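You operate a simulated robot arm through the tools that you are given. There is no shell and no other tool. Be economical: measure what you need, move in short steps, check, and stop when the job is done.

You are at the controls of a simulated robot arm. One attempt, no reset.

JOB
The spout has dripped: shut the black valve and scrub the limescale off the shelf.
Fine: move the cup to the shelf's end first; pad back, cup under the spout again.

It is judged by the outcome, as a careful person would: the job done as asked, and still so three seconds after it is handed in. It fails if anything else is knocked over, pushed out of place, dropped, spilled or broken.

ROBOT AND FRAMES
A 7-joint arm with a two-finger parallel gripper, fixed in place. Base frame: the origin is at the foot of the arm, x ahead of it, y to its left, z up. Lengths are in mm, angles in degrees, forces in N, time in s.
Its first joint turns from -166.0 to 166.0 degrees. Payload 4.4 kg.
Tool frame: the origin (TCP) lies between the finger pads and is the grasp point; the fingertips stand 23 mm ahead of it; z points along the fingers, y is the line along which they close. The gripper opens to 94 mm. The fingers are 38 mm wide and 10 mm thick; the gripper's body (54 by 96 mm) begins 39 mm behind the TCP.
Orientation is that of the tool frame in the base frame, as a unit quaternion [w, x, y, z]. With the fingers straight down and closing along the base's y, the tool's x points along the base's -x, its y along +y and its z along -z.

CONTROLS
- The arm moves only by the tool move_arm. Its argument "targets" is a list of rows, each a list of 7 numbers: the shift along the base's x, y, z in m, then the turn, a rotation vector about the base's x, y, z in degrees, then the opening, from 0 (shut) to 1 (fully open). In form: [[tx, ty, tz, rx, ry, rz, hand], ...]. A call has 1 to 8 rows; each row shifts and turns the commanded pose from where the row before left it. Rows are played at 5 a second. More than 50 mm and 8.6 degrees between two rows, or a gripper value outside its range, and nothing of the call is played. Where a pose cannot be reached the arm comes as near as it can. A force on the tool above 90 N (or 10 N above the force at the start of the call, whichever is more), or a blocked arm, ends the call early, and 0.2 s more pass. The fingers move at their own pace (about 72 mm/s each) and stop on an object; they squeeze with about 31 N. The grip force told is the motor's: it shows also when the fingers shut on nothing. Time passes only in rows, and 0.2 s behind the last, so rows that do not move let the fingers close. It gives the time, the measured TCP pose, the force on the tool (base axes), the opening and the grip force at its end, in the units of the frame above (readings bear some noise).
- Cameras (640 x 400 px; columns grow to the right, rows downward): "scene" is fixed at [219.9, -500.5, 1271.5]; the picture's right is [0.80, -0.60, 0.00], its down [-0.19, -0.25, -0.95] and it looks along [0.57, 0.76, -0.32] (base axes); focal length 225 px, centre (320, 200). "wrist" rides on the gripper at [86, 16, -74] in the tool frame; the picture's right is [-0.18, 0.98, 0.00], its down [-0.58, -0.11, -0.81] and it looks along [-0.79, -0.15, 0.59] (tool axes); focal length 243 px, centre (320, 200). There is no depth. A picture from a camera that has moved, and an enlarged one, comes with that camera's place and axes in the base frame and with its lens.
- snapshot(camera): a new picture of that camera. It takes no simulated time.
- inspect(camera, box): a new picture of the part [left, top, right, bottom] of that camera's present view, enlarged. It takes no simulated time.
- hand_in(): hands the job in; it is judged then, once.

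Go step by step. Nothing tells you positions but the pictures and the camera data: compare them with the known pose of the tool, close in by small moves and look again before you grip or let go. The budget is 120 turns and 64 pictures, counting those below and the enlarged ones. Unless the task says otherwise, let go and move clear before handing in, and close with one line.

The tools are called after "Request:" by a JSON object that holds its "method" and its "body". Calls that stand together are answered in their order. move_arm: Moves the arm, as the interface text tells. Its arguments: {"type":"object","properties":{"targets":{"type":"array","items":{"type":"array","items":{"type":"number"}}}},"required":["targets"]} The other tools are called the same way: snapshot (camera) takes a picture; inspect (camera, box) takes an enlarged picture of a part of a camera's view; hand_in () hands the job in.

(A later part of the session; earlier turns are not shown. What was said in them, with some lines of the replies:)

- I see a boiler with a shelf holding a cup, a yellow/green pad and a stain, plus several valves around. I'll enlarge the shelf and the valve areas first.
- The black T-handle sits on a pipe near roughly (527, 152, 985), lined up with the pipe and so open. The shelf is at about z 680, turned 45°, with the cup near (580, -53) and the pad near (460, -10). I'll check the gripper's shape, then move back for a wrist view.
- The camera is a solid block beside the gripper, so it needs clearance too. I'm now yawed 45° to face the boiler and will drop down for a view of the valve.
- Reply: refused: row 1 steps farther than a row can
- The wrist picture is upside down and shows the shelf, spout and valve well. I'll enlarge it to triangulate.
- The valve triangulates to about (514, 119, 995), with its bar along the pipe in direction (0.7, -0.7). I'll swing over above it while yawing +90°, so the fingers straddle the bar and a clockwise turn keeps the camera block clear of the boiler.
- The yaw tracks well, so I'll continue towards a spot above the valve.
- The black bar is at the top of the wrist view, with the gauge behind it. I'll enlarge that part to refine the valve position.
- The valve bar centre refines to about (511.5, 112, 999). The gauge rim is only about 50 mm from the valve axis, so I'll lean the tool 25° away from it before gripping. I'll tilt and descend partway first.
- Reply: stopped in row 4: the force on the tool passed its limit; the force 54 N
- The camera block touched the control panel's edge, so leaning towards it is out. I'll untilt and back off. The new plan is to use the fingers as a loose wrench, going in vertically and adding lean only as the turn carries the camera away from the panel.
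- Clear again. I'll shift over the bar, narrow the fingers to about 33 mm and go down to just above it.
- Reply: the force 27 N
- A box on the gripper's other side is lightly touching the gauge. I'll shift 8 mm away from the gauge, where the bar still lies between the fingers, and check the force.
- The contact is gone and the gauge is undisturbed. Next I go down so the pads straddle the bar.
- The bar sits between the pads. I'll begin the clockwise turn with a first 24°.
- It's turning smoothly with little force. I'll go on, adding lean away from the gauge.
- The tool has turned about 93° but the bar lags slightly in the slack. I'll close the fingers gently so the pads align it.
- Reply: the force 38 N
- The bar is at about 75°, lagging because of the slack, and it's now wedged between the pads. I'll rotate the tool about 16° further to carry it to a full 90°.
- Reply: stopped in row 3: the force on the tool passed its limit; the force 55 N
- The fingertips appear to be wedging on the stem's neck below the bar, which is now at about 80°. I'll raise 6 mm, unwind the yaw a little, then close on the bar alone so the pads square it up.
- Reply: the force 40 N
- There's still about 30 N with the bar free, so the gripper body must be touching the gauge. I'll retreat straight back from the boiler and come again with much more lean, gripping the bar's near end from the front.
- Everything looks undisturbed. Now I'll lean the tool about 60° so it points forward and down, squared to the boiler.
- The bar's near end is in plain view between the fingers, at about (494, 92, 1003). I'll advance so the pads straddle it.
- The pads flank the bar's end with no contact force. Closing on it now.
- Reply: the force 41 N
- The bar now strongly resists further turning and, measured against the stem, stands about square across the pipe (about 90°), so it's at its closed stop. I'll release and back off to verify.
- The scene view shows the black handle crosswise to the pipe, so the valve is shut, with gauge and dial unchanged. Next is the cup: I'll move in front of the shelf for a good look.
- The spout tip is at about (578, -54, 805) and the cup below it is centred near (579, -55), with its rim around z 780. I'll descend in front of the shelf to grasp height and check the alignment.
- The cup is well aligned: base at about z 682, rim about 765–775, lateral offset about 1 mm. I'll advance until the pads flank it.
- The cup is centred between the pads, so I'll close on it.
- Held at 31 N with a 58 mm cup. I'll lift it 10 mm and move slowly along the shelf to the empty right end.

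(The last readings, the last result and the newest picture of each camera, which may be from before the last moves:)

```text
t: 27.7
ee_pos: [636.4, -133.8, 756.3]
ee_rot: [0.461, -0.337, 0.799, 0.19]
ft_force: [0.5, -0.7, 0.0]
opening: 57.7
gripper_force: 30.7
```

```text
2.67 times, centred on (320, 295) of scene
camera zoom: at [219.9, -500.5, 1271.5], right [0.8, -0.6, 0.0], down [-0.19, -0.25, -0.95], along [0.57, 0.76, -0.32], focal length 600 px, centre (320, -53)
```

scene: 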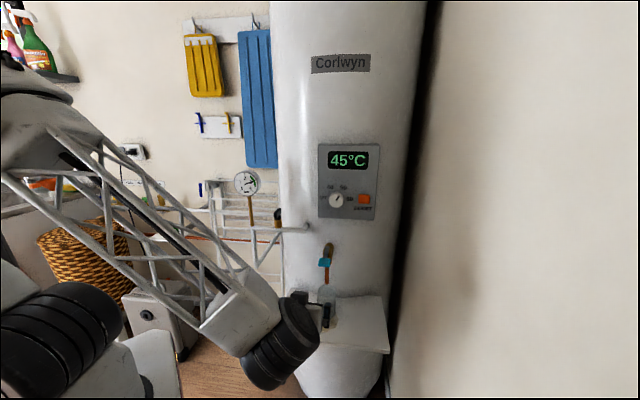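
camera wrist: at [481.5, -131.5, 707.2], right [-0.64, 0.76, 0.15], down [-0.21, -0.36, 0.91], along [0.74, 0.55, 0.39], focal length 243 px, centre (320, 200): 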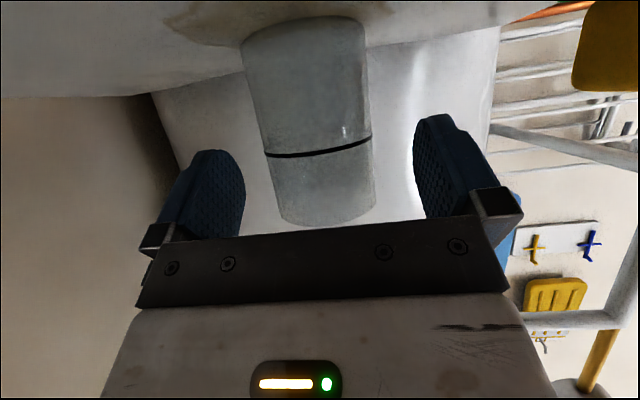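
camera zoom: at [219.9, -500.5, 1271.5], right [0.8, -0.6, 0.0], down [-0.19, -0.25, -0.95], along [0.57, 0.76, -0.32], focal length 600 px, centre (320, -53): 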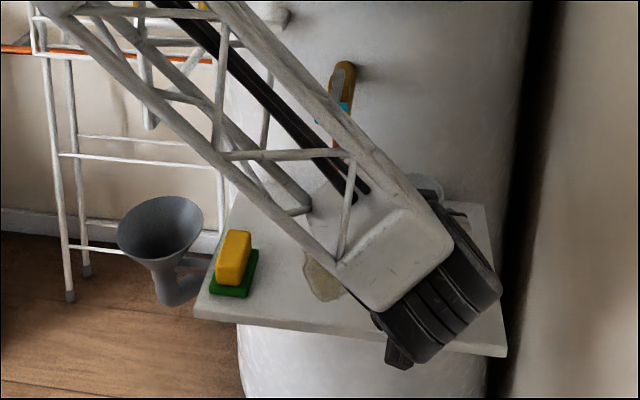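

Request:
{"method": "move_arm", "body": {"targets": [[0.009, -0.009, 0, 0, 0, 0, 0.45], [0.009, -0.009, 0, 0, 0, 0, 0.45], [0.007, -0.007, 0, 0, 0, 0, 0.45], [0, 0, -0.004, 0, 0, 0, 0.45], [0, 0, -0.003, 0, 0, 0, 0.45], [0, 0, -0.002, 0, 0, 0, 0.45], [0, 0, -0.001, 0, 0, 0, 0.45]]}}

Request:
{"method": "snapshot", "body": {"camera": "wrist"}}

```text
t: 29.3
ee_pos: [662.6, -158.2, 746.3]
ee_rot: [0.461, -0.337, 0.799, 0.19]
ft_force: [-1.8, 0.3, 4.8]
opening: 57.6
gripper_force: 31.8
```

```text
20 pictures are left
camera wrist: at [574.4, -224.3, 707.2], right [-0.64, 0.76, 0.15], down [-0.21, -0.36, 0.91], along [0.74, 0.55, 0.39], focal length 243 px, centre (320, 200)
```

wrist: 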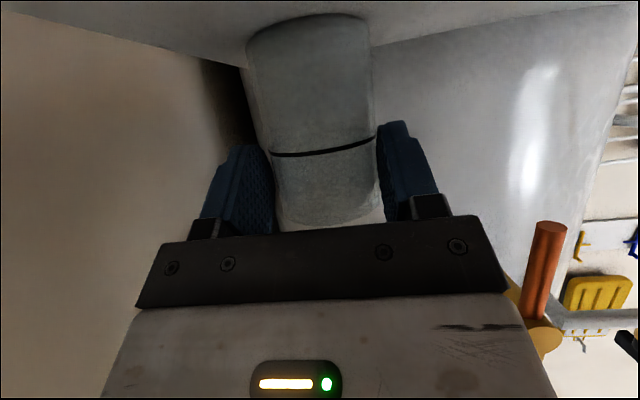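

The cup is resting on the shelf with about 5 N of support. I'll open and back straight out.

Request:
{"method": "move_arm", "body": {"targets": [[0, 0, 0, 0, 0, 0, 0.7], [0, 0, 0, 0, 0, 0, 0.9], [-0.01, -0.01, 0, 0, 0, 0, 0.95], [-0.025, -0.025, 0, 0, 0, 0, 0.95], [-0.03, -0.03, 0, 0, 0, 0, 0.95], [-0.03, -0.03, 0.01, 0, 0, 0, 0.9], [-0.02, -0.02, 0.03, 0, 0, 0, 0.9]]}}

Request:
{"method": "inspect", "body": {"camera": "scene", "box": [240, 220, 400, 370]}}

```text
t: 30.9
ee_pos: [563.0, -230.8, 772.2]
ee_rot: [0.449, -0.362, 0.788, 0.216]
ft_force: [-0.5, -0.7, 0.4]
opening: 84.5
gripper_force: 0.1
```

```text
2.67 times, centred on (320, 295) of scene
camera zoom: at [219.9, -500.5, 1271.5], right [0.8, -0.6, 0.0], down [-0.19, -0.25, -0.95], along [0.57, 0.76, -0.32], focal length 600 px, centre (320, -53)
```

zoom: 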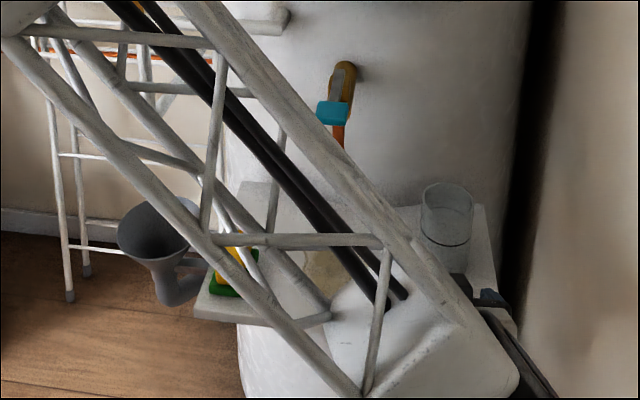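

The cup stands safely at the right end. I'll now move left in front of the shelf to look closely at the pad.

Request:
{"method": "move_arm", "body": {"targets": [[-0.02, 0.032, 0.01, 0, 0, 0, 0.9], [-0.026, 0.032, 0.01, 0, 0, 0, 0.9], [-0.026, 0.032, 0.01, 0, 0, 0, 0.9], [-0.026, 0.032, 0.01, 0, 0, 0, 0.9], [-0.026, 0.032, 0.005, 0, 0, 0, 0.9], [-0.02, 0.026, 0, 0, 0, 0, 0.9], [0, 0, 0, 0, 0, 0, 0.9]]}}

Request:
{"method": "snapshot", "body": {"camera": "wrist"}}

```text
t: 31.6
ee_pos: [471.9, -158.6, 728.9]
ee_rot: [0.42, -0.311, 0.81, 0.265]
ft_force: [-0.7, -1.0, 0.9]
opening: 84.6
gripper_force: 0.1
stopped in row 3: the arm was blocked; the commanded pose is now the measured one
```

```text
18 pictures are left
camera wrist: at [382.8, -223.9, 694.7], right [-0.63, 0.71, 0.32], down [-0.07, -0.47, 0.88], along [0.77, 0.53, 0.35], focal length 243 px, centre (320, 200)
```

wrist: 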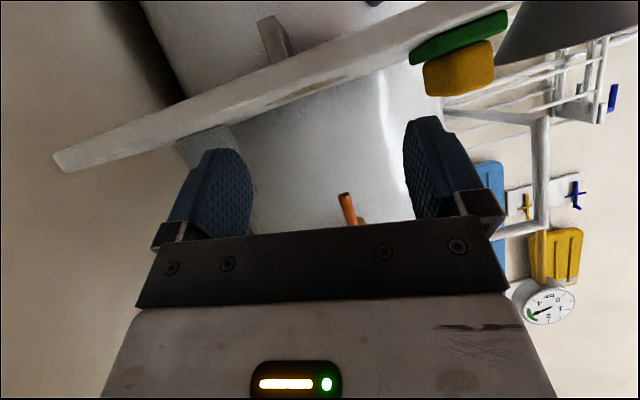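

The arm got folded near a joint limit and sagged off pose, with no contact force. I'll raise it and restore the orientation.

Request:
{"method": "move_arm", "body": {"targets": [[0, 0, 0.03, 0, 0, 0, 0.9], [0, 0.01, 0.03, -2.1, -2.6, -0.7, 0.9], [0, 0.01, 0.03, -2.1, -2.6, -0.7, 0.9], [0, 0.01, 0.03, -2.2, -2.6, -0.7, 0.9]]}}

```text
t: 32.6
ee_pos: [469.8, -131.3, 848.0]
ee_rot: [0.462, -0.335, 0.8, 0.188]
ft_force: [0.2, 1.2, 0.7]
opening: 84.9
gripper_force: 0.0
```

Restored. I'll steepen the tool to a 45° dip and shift left for a view of the pad.

Request:
{"method": "move_arm", "body": {"targets": [[-0.02, 0.025, 0, -5.3, 5.3, 0, 0.9], [-0.02, 0.025, 0, -5.3, 5.3, 0, 0.9], [-0.02, 0.025, -0.01, 0, 0, 1, 0.9]]}}

Request:
{"method": "snapshot", "body": {"camera": "wrist"}}

Request:
{"method": "inspect", "body": {"camera": "scene", "box": [260, 260, 360, 350]}}

```text
t: 33.4
ee_pos: [410.6, -54.8, 838.4]
ee_rot: [0.351, -0.365, 0.849, 0.147]
ft_force: [-0.5, -0.2, 0.0]
opening: 84.6
gripper_force: 0.0
```

```text
17 pictures are left
camera wrist: at [320.3, -126.3, 829.4], right [-0.62, 0.77, 0.12], down [-0.03, -0.18, 0.98], along [0.78, 0.61, 0.14], focal length 243 px, centre (320, 200)
```

wrist: 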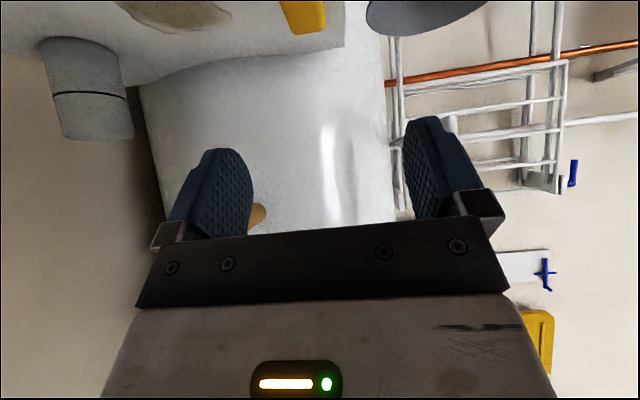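

```text
4.44 times, centred on (310, 305) of scene
camera zoom: at [219.9, -500.5, 1271.5], right [0.8, -0.6, 0.0], down [-0.19, -0.25, -0.95], along [0.57, 0.76, -0.32], focal length 1000 px, centre (364, -267)
```

zoom: 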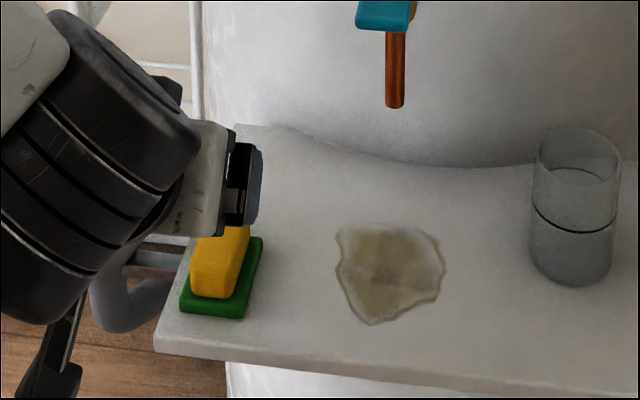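

The stain is now fully visible, spanning about 85 × 85 mm around (562, -67). The pad's yellow part is about 30 mm wide, square to the shelf and centred near (470, -3), with a green layer beneath. I'll go above the pad with fingers half open, keeping clear of the funnel on the left.

Request:
{"method": "move_arm", "body": {"targets": [[0.02, 0.017, -0.025, 0, 0, -1, 0.5], [0.02, 0.017, -0.025, 0, 0, 0, 0.5], [0.018, 0.016, -0.022, 0, 0, 0, 0.5], [0, 0, 0, 0, 0, 0, 0.5]]}}

Request:
{"method": "snapshot", "body": {"camera": "wrist"}}

Request:
{"method": "inspect", "body": {"camera": "scene", "box": [260, 260, 360, 350]}}

```text
t: 34.4
ee_pos: [470.0, -5.7, 766.7]
ee_rot: [0.352, -0.359, 0.852, 0.145]
ft_force: [-0.6, 0.4, 0.0]
opening: 47.2
gripper_force: 0.0
```

```text
15 pictures are left
camera wrist: at [378.1, -74.7, 757.3], right [-0.61, 0.78, 0.12], down [-0.04, -0.18, 0.98], along [0.79, 0.59, 0.14], focal length 243 px, centre (320, 200)
```

wrist: 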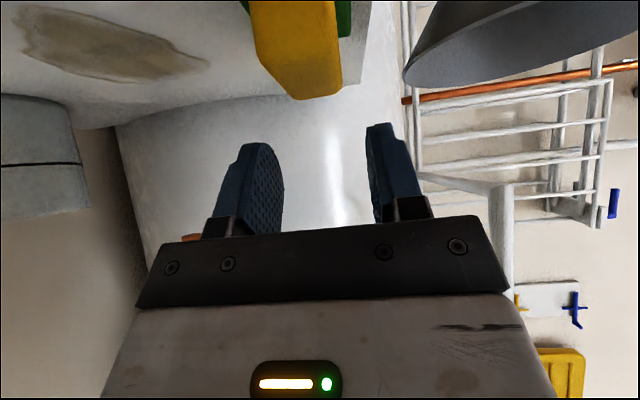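

```text
4.44 times, centred on (310, 305) of scene
camera zoom: at [219.9, -500.5, 1271.5], right [0.8, -0.6, 0.0], down [-0.19, -0.25, -0.95], along [0.57, 0.76, -0.32], focal length 1000 px, centre (364, -267)
```

zoom: 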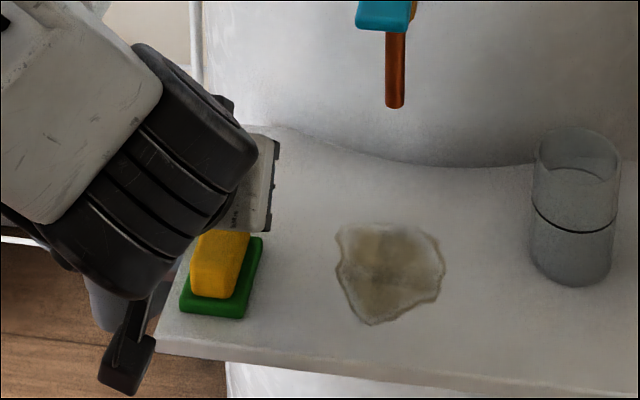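

The pad is centred under the fingers, with its yellow top at about z 717. Descending to grip the yellow part.

Request:
{"method": "move_arm", "body": {"targets": [[0, 0, -0.02, 0, 0, 0, 0.5], [-0.0005, 0, -0.015, 0, 0, 0, 0.5], [0, 0, -0.009, 0, 0, 0, 0.5], [0, 0, 0, 0, 0, 0, 0.4], [0, 0, 0, 0, 0, 0, 0.2], [0, 0, 0, 0, 0, 0, 0.15], [0, 0, 0, 0, 0, 0, 0.15]]}}

Request:
{"method": "snapshot", "body": {"camera": "wrist"}}

```text
t: 36.0
ee_pos: [469.8, -4.5, 722.5]
ee_rot: [0.353, -0.357, 0.853, 0.144]
ft_force: [1.1, 0.3, 2.2]
opening: 29.4
gripper_force: 30.7
```

```text
13 pictures are left
camera wrist: at [377.8, -74.8, 713.3], right [-0.61, 0.78, 0.12], down [-0.04, -0.18, 0.98], along [0.79, 0.59, 0.14], focal length 243 px, centre (320, 200)
```

wrist: 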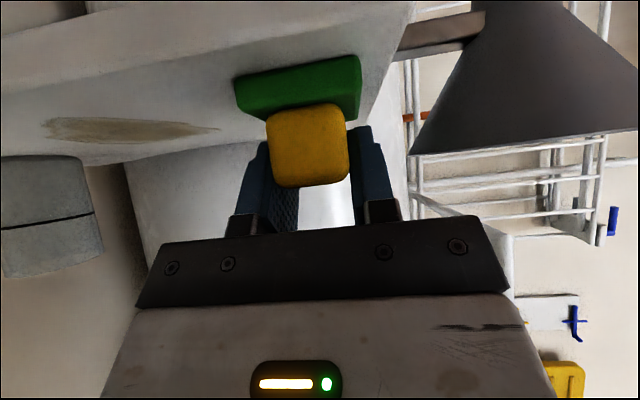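

Gripped at 31 N. Lifting a little to see whether the green part comes along.

Request:
{"method": "move_arm", "body": {"targets": [[0, 0, 0.008, 0, 0, 0, 0.15], [0, 0, 0.012, 0, 0, 0, 0.15], [0, 0, 0.015, 0, 0, 0, 0.15]]}}

Request:
{"method": "snapshot", "body": {"camera": "wrist"}}

```text
t: 36.8
ee_pos: [469.8, -5.9, 757.2]
ee_rot: [0.352, -0.36, 0.852, 0.145]
ft_force: [-0.2, -0.2, -0.1]
opening: 29.5
gripper_force: 31.1
```

```text
12 pictures are left
camera wrist: at [377.7, -75.1, 748.5], right [-0.61, 0.78, 0.12], down [-0.04, -0.18, 0.98], along [0.79, 0.59, 0.14], focal length 243 px, centre (320, 200)
```

wrist: 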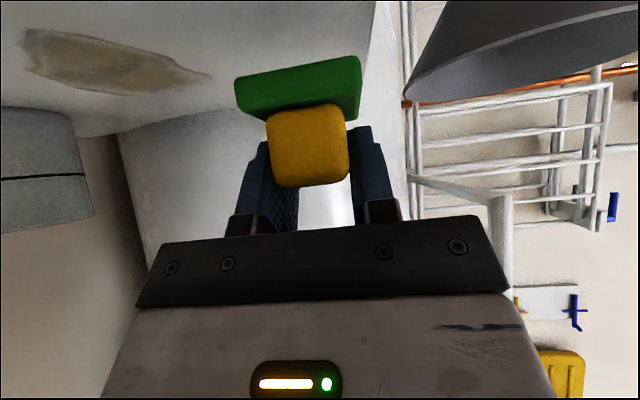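

The green scrubbing layer comes along, so it's one pad. I'll carry it to the left part of the stain and lower it to the shelf.

Request:
{"method": "move_arm", "body": {"targets": [[0.018, -0.018, 0, 0, 0, 0, 0.15], [0.018, -0.018, 0, 0, 0, 0, 0.15], [0.019, -0.018, 0, 0, 0, 0, 0.15], [0, 0, -0.015, 0, 0, 0, 0.15], [0, 0, -0.013, 0, 0, 0, 0.15], [0, 0, -0.005, 0, 0, 0, 0.15], [0, 0, -0.003, 0, 0, 0, 0.15]]}}

Request:
{"method": "inspect", "body": {"camera": "scene", "box": [260, 240, 380, 350]}}

```text
t: 38.4
ee_pos: [524.9, -59.9, 722.3]
ee_rot: [0.353, -0.358, 0.852, 0.145]
ft_force: [-1.2, -0.1, 9.5]
opening: 29.0
gripper_force: 31.2
```

```text
3.64 times, centred on (320, 295) of scene
camera zoom: at [219.9, -500.5, 1271.5], right [0.8, -0.6, 0.0], down [-0.19, -0.25, -0.95], along [0.57, 0.76, -0.32], focal length 818 px, centre (320, -146)
```

zoom: 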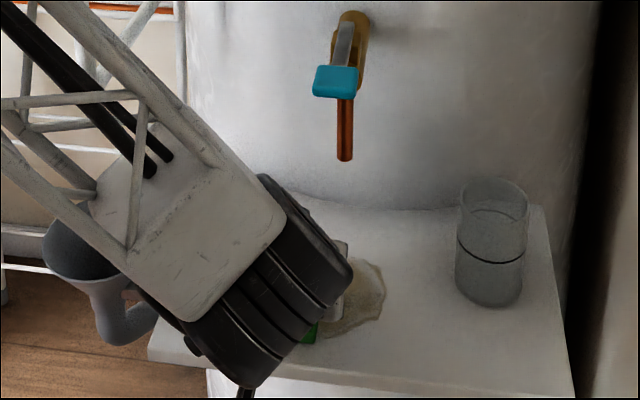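

The pad presses with about 9.5 N. I'll start scrubbing with back-and-forth strokes on this first strip.

Request:
{"method": "move_arm", "body": {"targets": [[0.0128, 0.0128, 0, 0, 0, 0, 0.15], [0.0128, 0.0128, 0, 0, 0, 0, 0.15], [-0.0128, -0.0128, 0, 0, 0, 0, 0.15], [-0.0128, -0.0128, 0, 0, 0, 0, 0.15], [0.0128, 0.0128, 0, 0, 0, 0, 0.15], [0.0128, 0.0128, 0, 0, 0, 0, 0.15], [0.014, -0.014, 0, 0, 0, 0, 0.15], [-0.0128, -0.0128, 0, 0, 0, 0, 0.15]]}}

```text
t: 40.2
ee_pos: [550.3, -61.3, 721.4]
ee_rot: [0.353, -0.359, 0.852, 0.145]
ft_force: [6.4, 3.3, 22.0]
opening: 29.4
gripper_force: 30.5
```

Request:
{"method": "move_arm", "body": {"targets": [[-0.0128, -0.0128, 0.0008, 0, 0, 0, 0.15], [0.0128, 0.0128, 0, 0, 0, 0, 0.15], [0.0128, 0.0128, 0, 0, 0, 0, 0.15], [-0.0128, -0.0128, 0, 0, 0, 0, 0.15], [-0.0128, -0.0128, 0, 0, 0, 0, 0.15], [0.015, -0.015, 0, 0, 0, 0, 0.15], [0.0128, 0.0128, 0, 0, 0, 0, 0.15], [0.0128, 0.0128, 0, 0, 0, 0, 0.15]]}}

Request:
{"method": "inspect", "body": {"camera": "scene", "box": [260, 240, 380, 350]}}

```text
t: 42.0
ee_pos: [579.6, -63.0, 721.8]
ee_rot: [0.353, -0.359, 0.852, 0.145]
ft_force: [-0.4, 0.4, -0.8]
opening: 29.3
gripper_force: 31.7
```

```text
3.64 times, centred on (320, 295) of scene
camera zoom: at [219.9, -500.5, 1271.5], right [0.8, -0.6, 0.0], down [-0.19, -0.25, -0.95], along [0.57, 0.76, -0.32], focal length 818 px, centre (320, -146)
```

zoom: 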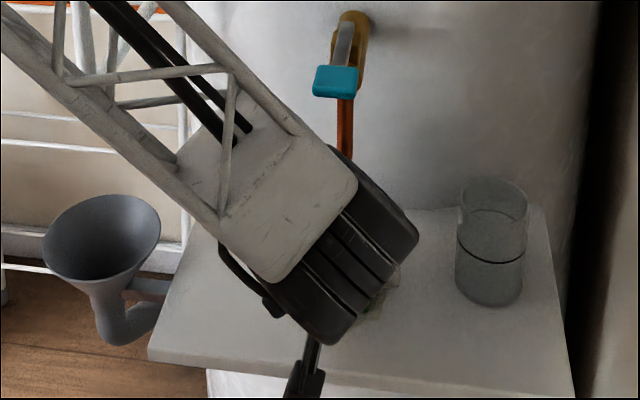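

The left part has come clean, but pressure dropped to nil after the small raise. I'll press down again and continue on the right part.

Request:
{"method": "move_arm", "body": {"targets": [[0, 0, -0.0015, 0, 0, 0, 0.15], [-0.0128, -0.0128, -0.0003, 0, 0, 0, 0.15], [-0.0128, -0.0128, 0, 0, 0, 0, 0.15], [0.0128, 0.0128, 0, 0, 0, 0, 0.15], [0.0128, 0.0128, 0, 0, 0, 0, 0.15]]}}

```text
t: 43.2
ee_pos: [579.2, -62.6, 721.0]
ee_rot: [0.352, -0.358, 0.853, 0.143]
ft_force: [-8.0, -9.6, 33.6]
opening: 29.3
gripper_force: 31.0
```

Request:
{"method": "move_arm", "body": {"targets": [[0.006, -0.006, 0.0006, 0, 0, 0, 0.15], [0.007, -0.007, 0, 0, 0, 0, 0.15], [-0.0128, -0.0128, 0, 0, 0, 0, 0.15], [-0.0128, -0.0128, 0, 0, 0, 0, 0.15], [0.0128, 0.0128, 0, 0, 0, 0, 0.15], [0.0128, 0.0128, 0, 0, 0, 0, 0.15], [-0.0128, -0.0128, 0, 0, 0, 0, 0.15], [-0.0128, -0.0128, 0, 0, 0, 0, 0.15]]}}

```text
t: 45.0
ee_pos: [566.1, -100.7, 720.1]
ee_rot: [0.353, -0.357, 0.853, 0.144]
ft_force: [2.2, 2.3, 7.7]
opening: 29.3
gripper_force: 30.7
```

Request:
{"method": "move_arm", "body": {"targets": [[0.006, -0.006, 0, 0, 0, 0, 0.15], [0.0128, 0.0128, 0, 0, 0, 0, 0.15], [0.0128, 0.0128, 0, 0, 0, 0, 0.15], [-0.014, 0.014, 0, 0, 0, 0, 0.15], [-0.0128, -0.0128, 0, 0, 0, 0, 0.15], [-0.0128, -0.0128, 0, 0, 0, 0, 0.15]]}}

```text
t: 46.4
ee_pos: [556.9, -93.2, 721.9]
ee_rot: [0.352, -0.357, 0.853, 0.144]
ft_force: [0.3, 0.4, 0.2]
opening: 29.3
gripper_force: 31.2
```

Contact has lightened again. I'll lift the pad and move left to inspect the shelf.

Request:
{"method": "move_arm", "body": {"targets": [[0, 0, 0.02, 0, 0, 0, 0.15], [-0.018, 0.018, 0.018, 0, 0, 0, 0.15], [-0.02, 0.02, 0, 0, 0, 0, 0.15], [-0.02, 0.02, 0, 0, 0, 0, 0.15], [-0.02, 0.02, 0, 0, 0, 0, 0.15]]}}

Request:
{"method": "inspect", "body": {"camera": "scene", "box": [280, 250, 390, 350]}}

Request:
{"method": "snapshot", "body": {"camera": "wrist"}}

```text
t: 47.6
ee_pos: [479.8, -15.7, 759.8]
ee_rot: [0.352, -0.359, 0.852, 0.145]
ft_force: [-0.1, -0.5, -0.4]
opening: 29.2
gripper_force: 30.9
```

```text
4.00 times, centred on (335, 300) of scene
camera zoom: at [219.9, -500.5, 1271.5], right [0.8, -0.6, 0.0], down [-0.19, -0.25, -0.95], along [0.57, 0.76, -0.32], focal length 900 px, centre (260, -200)
```

zoom: 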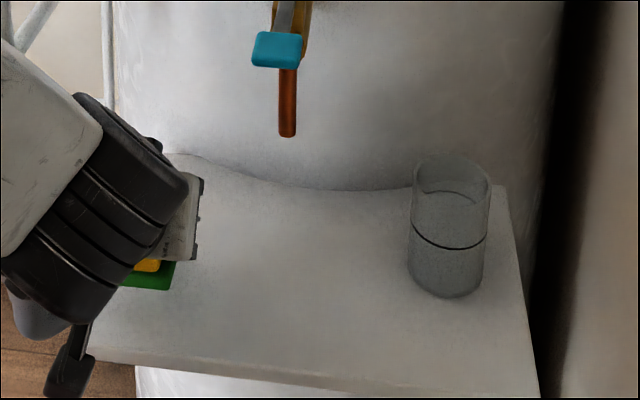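

```text
8 pictures are left
camera wrist: at [388.2, -85.4, 749.6], right [-0.61, 0.78, 0.12], down [-0.04, -0.18, 0.98], along [0.79, 0.59, 0.14], focal length 243 px, centre (320, 200)
```

wrist: 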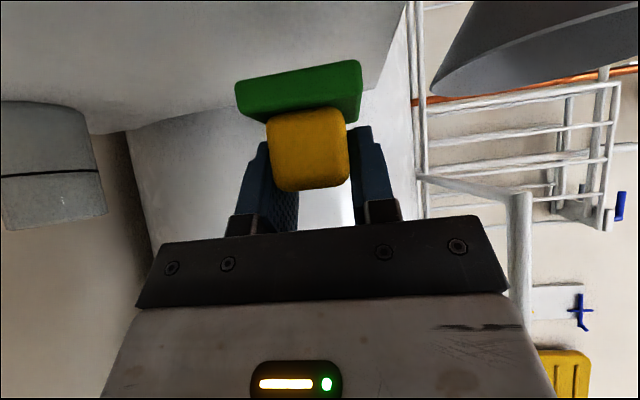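

The stain is completely gone. I'll put the pad back where it was, at TCP about (470, -4.5).

Request:
{"method": "move_arm", "body": {"targets": [[-0.005, 0.0055, 0, 0, 0, 0, 0.15], [-0.005, 0.0055, 0, 0, 0, 0, 0.15], [0, 0, -0.016, 0, 0, 0, 0.15], [0, 0, -0.014, 0, 0, 0, 0.15], [0, 0, -0.006, 0, 0, 0, 0.15], [0, 0, -0.002, 0, 0, 0, 0.15]]}}

```text
t: 49.0
ee_pos: [469.1, -5.8, 721.7]
ee_rot: [0.352, -0.357, 0.853, 0.144]
ft_force: [-0.2, 0.4, -0.2]
opening: 29.2
gripper_force: 31.7
```

Request:
{"method": "move_arm", "body": {"targets": [[0, 0, -0.001, 0, 0, 0, 0.15], [0, 0, 0, 0, 0, 0, 0.15]]}}

```text
t: 49.6
ee_pos: [471.3, -4.5, 720.9]
ee_rot: [0.353, -0.358, 0.852, 0.145]
ft_force: [0.0, -0.1, 15.8]
opening: 29.5
gripper_force: 31.0
```

The pad is down on the shelf. I'll release it and lift clear.

Request:
{"method": "move_arm", "body": {"targets": [[0, 0, 0.0005, 0, 0, 0, 0.35], [0, 0, 0, 0, 0, 0, 0.48], [0, 0, 0.01, 0, 0, 0, 0.48], [0, 0, 0.03, 0, 0, 0, 0.48], [0, 0, 0.04, 0, 0, 0, 0.48], [-0.015, -0.015, 0.03, 0, 0, 0, 0.7]]}}

Request:
{"method": "inspect", "body": {"camera": "scene", "box": [260, 250, 390, 350]}}

```text
t: 51.0
ee_pos: [454.5, -19.7, 830.8]
ee_rot: [0.353, -0.357, 0.852, 0.145]
ft_force: [-0.5, 0.1, 0.3]
opening: 65.8
gripper_force: 0.1
```

```text
4.00 times, centred on (325, 300) of scene
camera zoom: at [219.9, -500.5, 1271.5], right [0.8, -0.6, 0.0], down [-0.19, -0.25, -0.95], along [0.57, 0.76, -0.32], focal length 900 px, centre (300, -200)
```

zoom: 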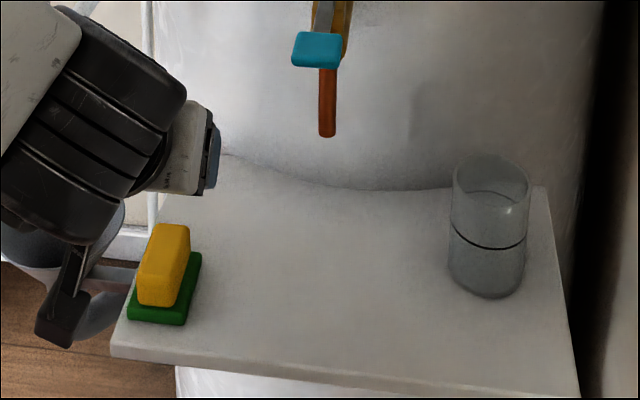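

The pad is back in place and the shelf is clean. Now I'll retreat and travel in front of the shelf towards the cup at the right end.

Request:
{"method": "move_arm", "body": {"targets": [[-0.019, -0.02, 0.01, 0, 0, 0, 0.9], [-0.019, -0.02, 0.01, 0, 0, 0, 1], [0.033, -0.033, 0, 0, 0, 0, 1], [0.0345, -0.0345, 0, 0, 0, 0, 1], [0.0345, -0.0345, 0, 0, 0, 0, 1], [0.0345, -0.0345, 0, 0, 0, 0, 1], [0.0345, -0.0345, 0, 0, 0, 0, 1]]}}

```text
t: 52.6
ee_pos: [587.5, -230.0, 850.7]
ee_rot: [0.352, -0.357, 0.853, 0.145]
ft_force: [-0.5, 0.0, 1.0]
opening: 94.2
gripper_force: 0.0
```

Request:
{"method": "move_arm", "body": {"targets": [[0.004, 0.002, -0.02, 5.3, -5.3, 0, 1], [0.004, 0.002, -0.02, 5.3, -5.3, -1, 1], [0.004, 0.003, -0.03, 0, 0, 0, 1], [0.002, 0.002, -0.025, 0, 0, 0, 1]]}}

Request:
{"method": "snapshot", "body": {"camera": "wrist"}}

```text
t: 53.6
ee_pos: [602.0, -220.2, 755.4]
ee_rot: [0.463, -0.329, 0.802, 0.186]
ft_force: [0.0, -0.2, -0.2]
opening: 94.0
gripper_force: 0.0
```

```text
6 pictures are left
camera wrist: at [512.9, -285.0, 716.7], right [-0.62, 0.77, 0.15], down [-0.22, -0.36, 0.91], along [0.75, 0.53, 0.39], focal length 243 px, centre (320, 200)
```

wrist: 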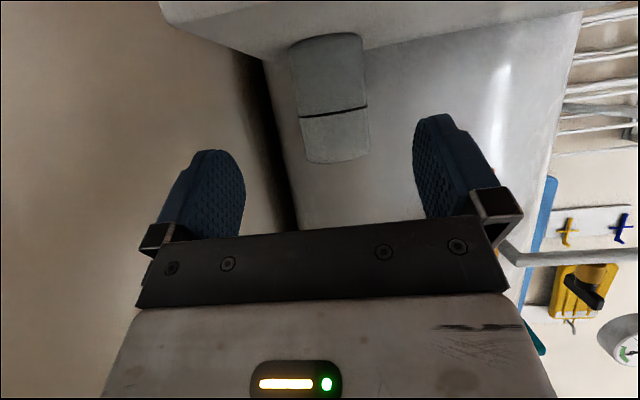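

The cup is centred ahead of the fingers. Advancing to the earlier release pose and gripping.

Request:
{"method": "move_arm", "body": {"targets": [[0.018, 0.018, -0.004, 0, 0, 1, 1], [0.018, 0.018, -0.003, 0, 0, 0, 1], [0.015, 0.016, -0.002, 0, 0, 0, 1], [0.01, 0.01, 0, 0, 0, 0, 1], [0, 0, 0, 0, 0, 0, 0.7], [0, 0, 0, 0, 0, 0, 0.55], [0, 0, 0, 0, 0, 0, 0.45], [0, 0, 0, 0, 0, 0, 0.45]]}}

Request:
{"method": "snapshot", "body": {"camera": "wrist"}}

```text
t: 55.4
ee_pos: [662.1, -159.2, 746.2]
ee_rot: [0.461, -0.335, 0.8, 0.189]
ft_force: [-0.1, 0.6, 2.2]
opening: 57.5
gripper_force: 30.4
```

```text
5 pictures are left
camera wrist: at [575.0, -224.7, 707.9], right [-0.63, 0.76, 0.15], down [-0.21, -0.36, 0.91], along [0.74, 0.54, 0.39], focal length 243 px, centre (320, 200)
```

wrist: 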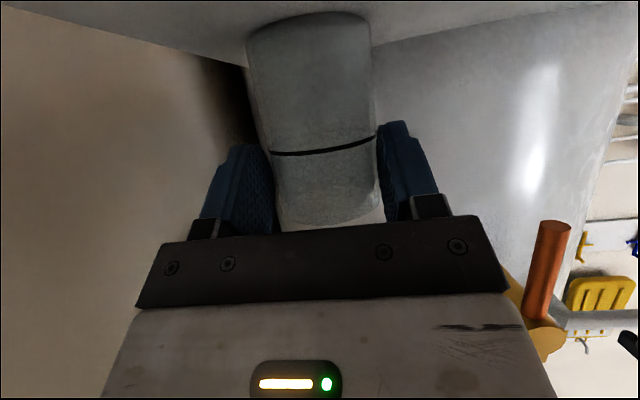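

The grip matches the earlier one. I'll lift 10 mm and carry it slowly back towards the spout.

Request:
{"method": "move_arm", "body": {"targets": [[0, 0, 0.005, 0, 0, 0, 0.45], [0, 0, 0.005, 0, 0, 0, 0.45], [-0.008, 0.008, 0, 0, 0, 0, 0.45], [-0.012, 0.012, 0, 0, 0, 0, 0.45], [-0.014, 0.0137, 0, 0, 0, 0, 0.45], [-0.014, 0.0137, 0, 0, 0, 0, 0.45], [-0.014, 0.0137, 0, 0, 0, 0, 0.45], [-0.012, 0.012, 0, 0, 0, 0, 0.45]]}}

Request:
{"method": "move_arm", "body": {"targets": [[-0.01, 0.01, 0, 0, 0, 0, 0.45], [-0.007, 0.007, 0, 0, 0, 0, 0.45], [-0.0035, 0.0033, 0, 0, 0, 0, 0.45], [0, 0, 0, 0, 0, 0, 0.45]]}}

Request:
{"method": "snapshot", "body": {"camera": "wrist"}}

```text
t: 57.2
ee_pos: [588.2, -84.4, 756.7]
ee_rot: [0.461, -0.336, 0.799, 0.19]
ft_force: [-0.4, -0.5, -0.8]
opening: 57.6
gripper_force: 30.9
```

```text
t: 58.2
ee_pos: [568.6, -66.9, 756.3]
ee_rot: [0.461, -0.335, 0.8, 0.189]
ft_force: [0.1, 0.8, 0.4]
opening: 57.3
gripper_force: 31.0
```

```text
4 pictures are left
camera wrist: at [480.7, -131.1, 718.2], right [-0.63, 0.76, 0.15], down [-0.21, -0.36, 0.91], along [0.74, 0.54, 0.39], focal length 243 px, centre (320, 200)
```

wrist: 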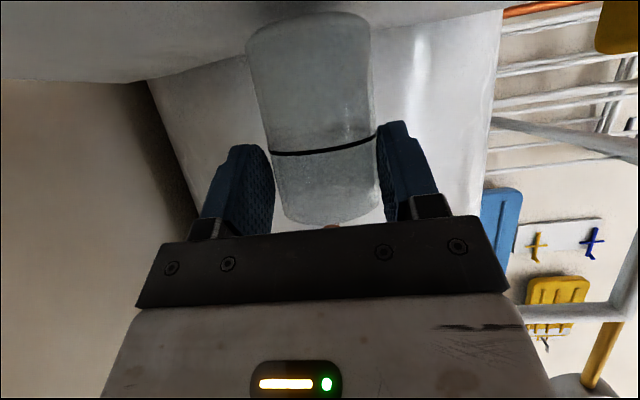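

The spout tip lines up with the cup's axis. Lowering it onto the shelf.

Request:
{"method": "move_arm", "body": {"targets": [[-0.001, 0.001, -0.004, 0, 0, 0, 0.45], [0, 0, -0.003, 0, 0, 0, 0.45], [0, 0, -0.002, 0, 0, 0, 0.45], [0, 0, -0.001, 0, 0, 0, 0.45]]}}

```text
t: 59.2
ee_pos: [568.2, -65.2, 746.7]
ee_rot: [0.46, -0.335, 0.8, 0.19]
ft_force: [-0.1, -0.2, -0.1]
opening: 57.5
gripper_force: 31.2
```

Request:
{"method": "move_arm", "body": {"targets": [[0, 0, -0.0008, 0, 0, 0, 0.45], [0, 0, 0, 0, 0, 0, 0.45]]}}

```text
t: 59.8
ee_pos: [568.2, -64.6, 746.1]
ee_rot: [0.461, -0.335, 0.8, 0.189]
ft_force: [-0.3, 0.6, 5.1]
opening: 57.5
gripper_force: 30.6
```

Contact at about 5 N. Releasing and backing straight out.

Request:
{"method": "move_arm", "body": {"targets": [[0, 0, 0, 0, 0, 0, 0.7], [0, 0, 0, 0, 0, 0, 0.95], [0, 0, 0, 0, 0, 0, 1], [-0.01, -0.01, 0, 0, 0, 0, 1], [-0.02, -0.02, 0, 0, 0, 0, 1], [-0.025, -0.025, 0.0, 0, 0, 0, 1], [-0.015, -0.015, 0.03, 0, 0, 0, 1], [-0.02, 0.02, 0.03, 0, 0, 0, 1]]}}

Request:
{"method": "inspect", "body": {"camera": "scene", "box": [240, 220, 400, 370]}}

```text
t: 61.6
ee_pos: [478.5, -114.1, 805.3]
ee_rot: [0.461, -0.335, 0.8, 0.189]
ft_force: [0.1, -0.1, 0.1]
opening: 93.9
gripper_force: 0.1
```

```text
2.67 times, centred on (320, 295) of scene
camera zoom: at [219.9, -500.5, 1271.5], right [0.8, -0.6, 0.0], down [-0.19, -0.25, -0.95], along [0.57, 0.76, -0.32], focal length 600 px, centre (320, -53)
```

zoom: 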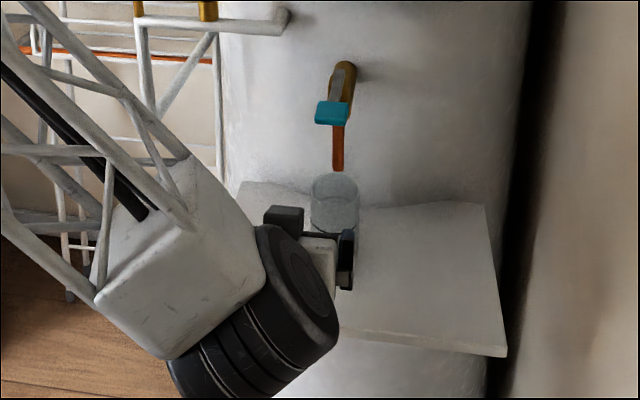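

The cup is under the spout again. I'll move the arm well clear and take one last look.

Request:
{"method": "move_arm", "body": {"targets": [[-0.025, -0.015, 0.03, 0, 0, 0, 1], [-0.02, -0.015, 0.035, 0, 0, 0, 1], [-0.01, -0.01, 0.045, -5, 5, 0, 1], [0, 0, 0.045, -5, 5, 0, 1], [0, 0, 0.045, 0, 0, 0, 1], [-0.02, 0, 0.04, 0, 0, 0, 1], [-0.02, 0, 0.04, 0, 0, 0, 1]]}}

Request:
{"method": "snapshot", "body": {"camera": "scene"}}

```text
t: 63.2
ee_pos: [384.6, -111.5, 920.2]
ee_rot: [0.294, -0.342, 0.853, 0.261]
ft_force: [-0.2, -0.7, 0.0]
opening: 94.0
gripper_force: 0.2
stopped in row 7: the arm was blocked; the commanded pose is now the measured one
```

```text
2 pictures are left
```

scene: 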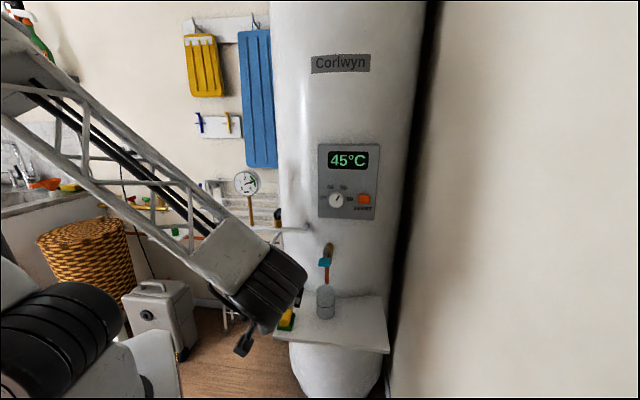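

The arm stopped at a joint limit, clear of everything. One last enlarged check of the valve, pad and cup.

Request:
{"method": "inspect", "body": {"camera": "scene", "box": [230, 190, 400, 350]}}

```text
2.50 times, centred on (315, 270) of scene
camera zoom: at [219.9, -500.5, 1271.5], right [0.8, -0.6, 0.0], down [-0.19, -0.25, -0.95], along [0.57, 0.76, -0.32], focal length 562 px, centre (332, 25)
```

zoom: 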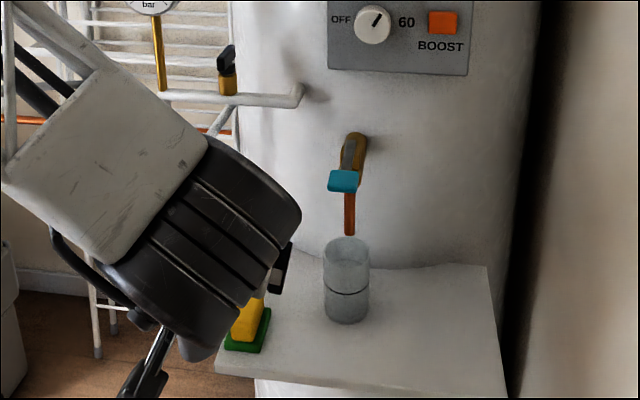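

The valve handle is crosswise (shut), the shelf is clean, the pad is back in its place and the cup is under the spout. The arm is clear, so I'm handing in.

Request:
{"method": "hand_in", "body": {}}

```text
The job is handed in.
```

The black valve is shut, the limescale is scrubbed off, the pad is back in its place and the cup is under the spout again; along the way the gripper bumped the control panel's edge once and the gauge twice (up to about 55 N), with no visible change to either.
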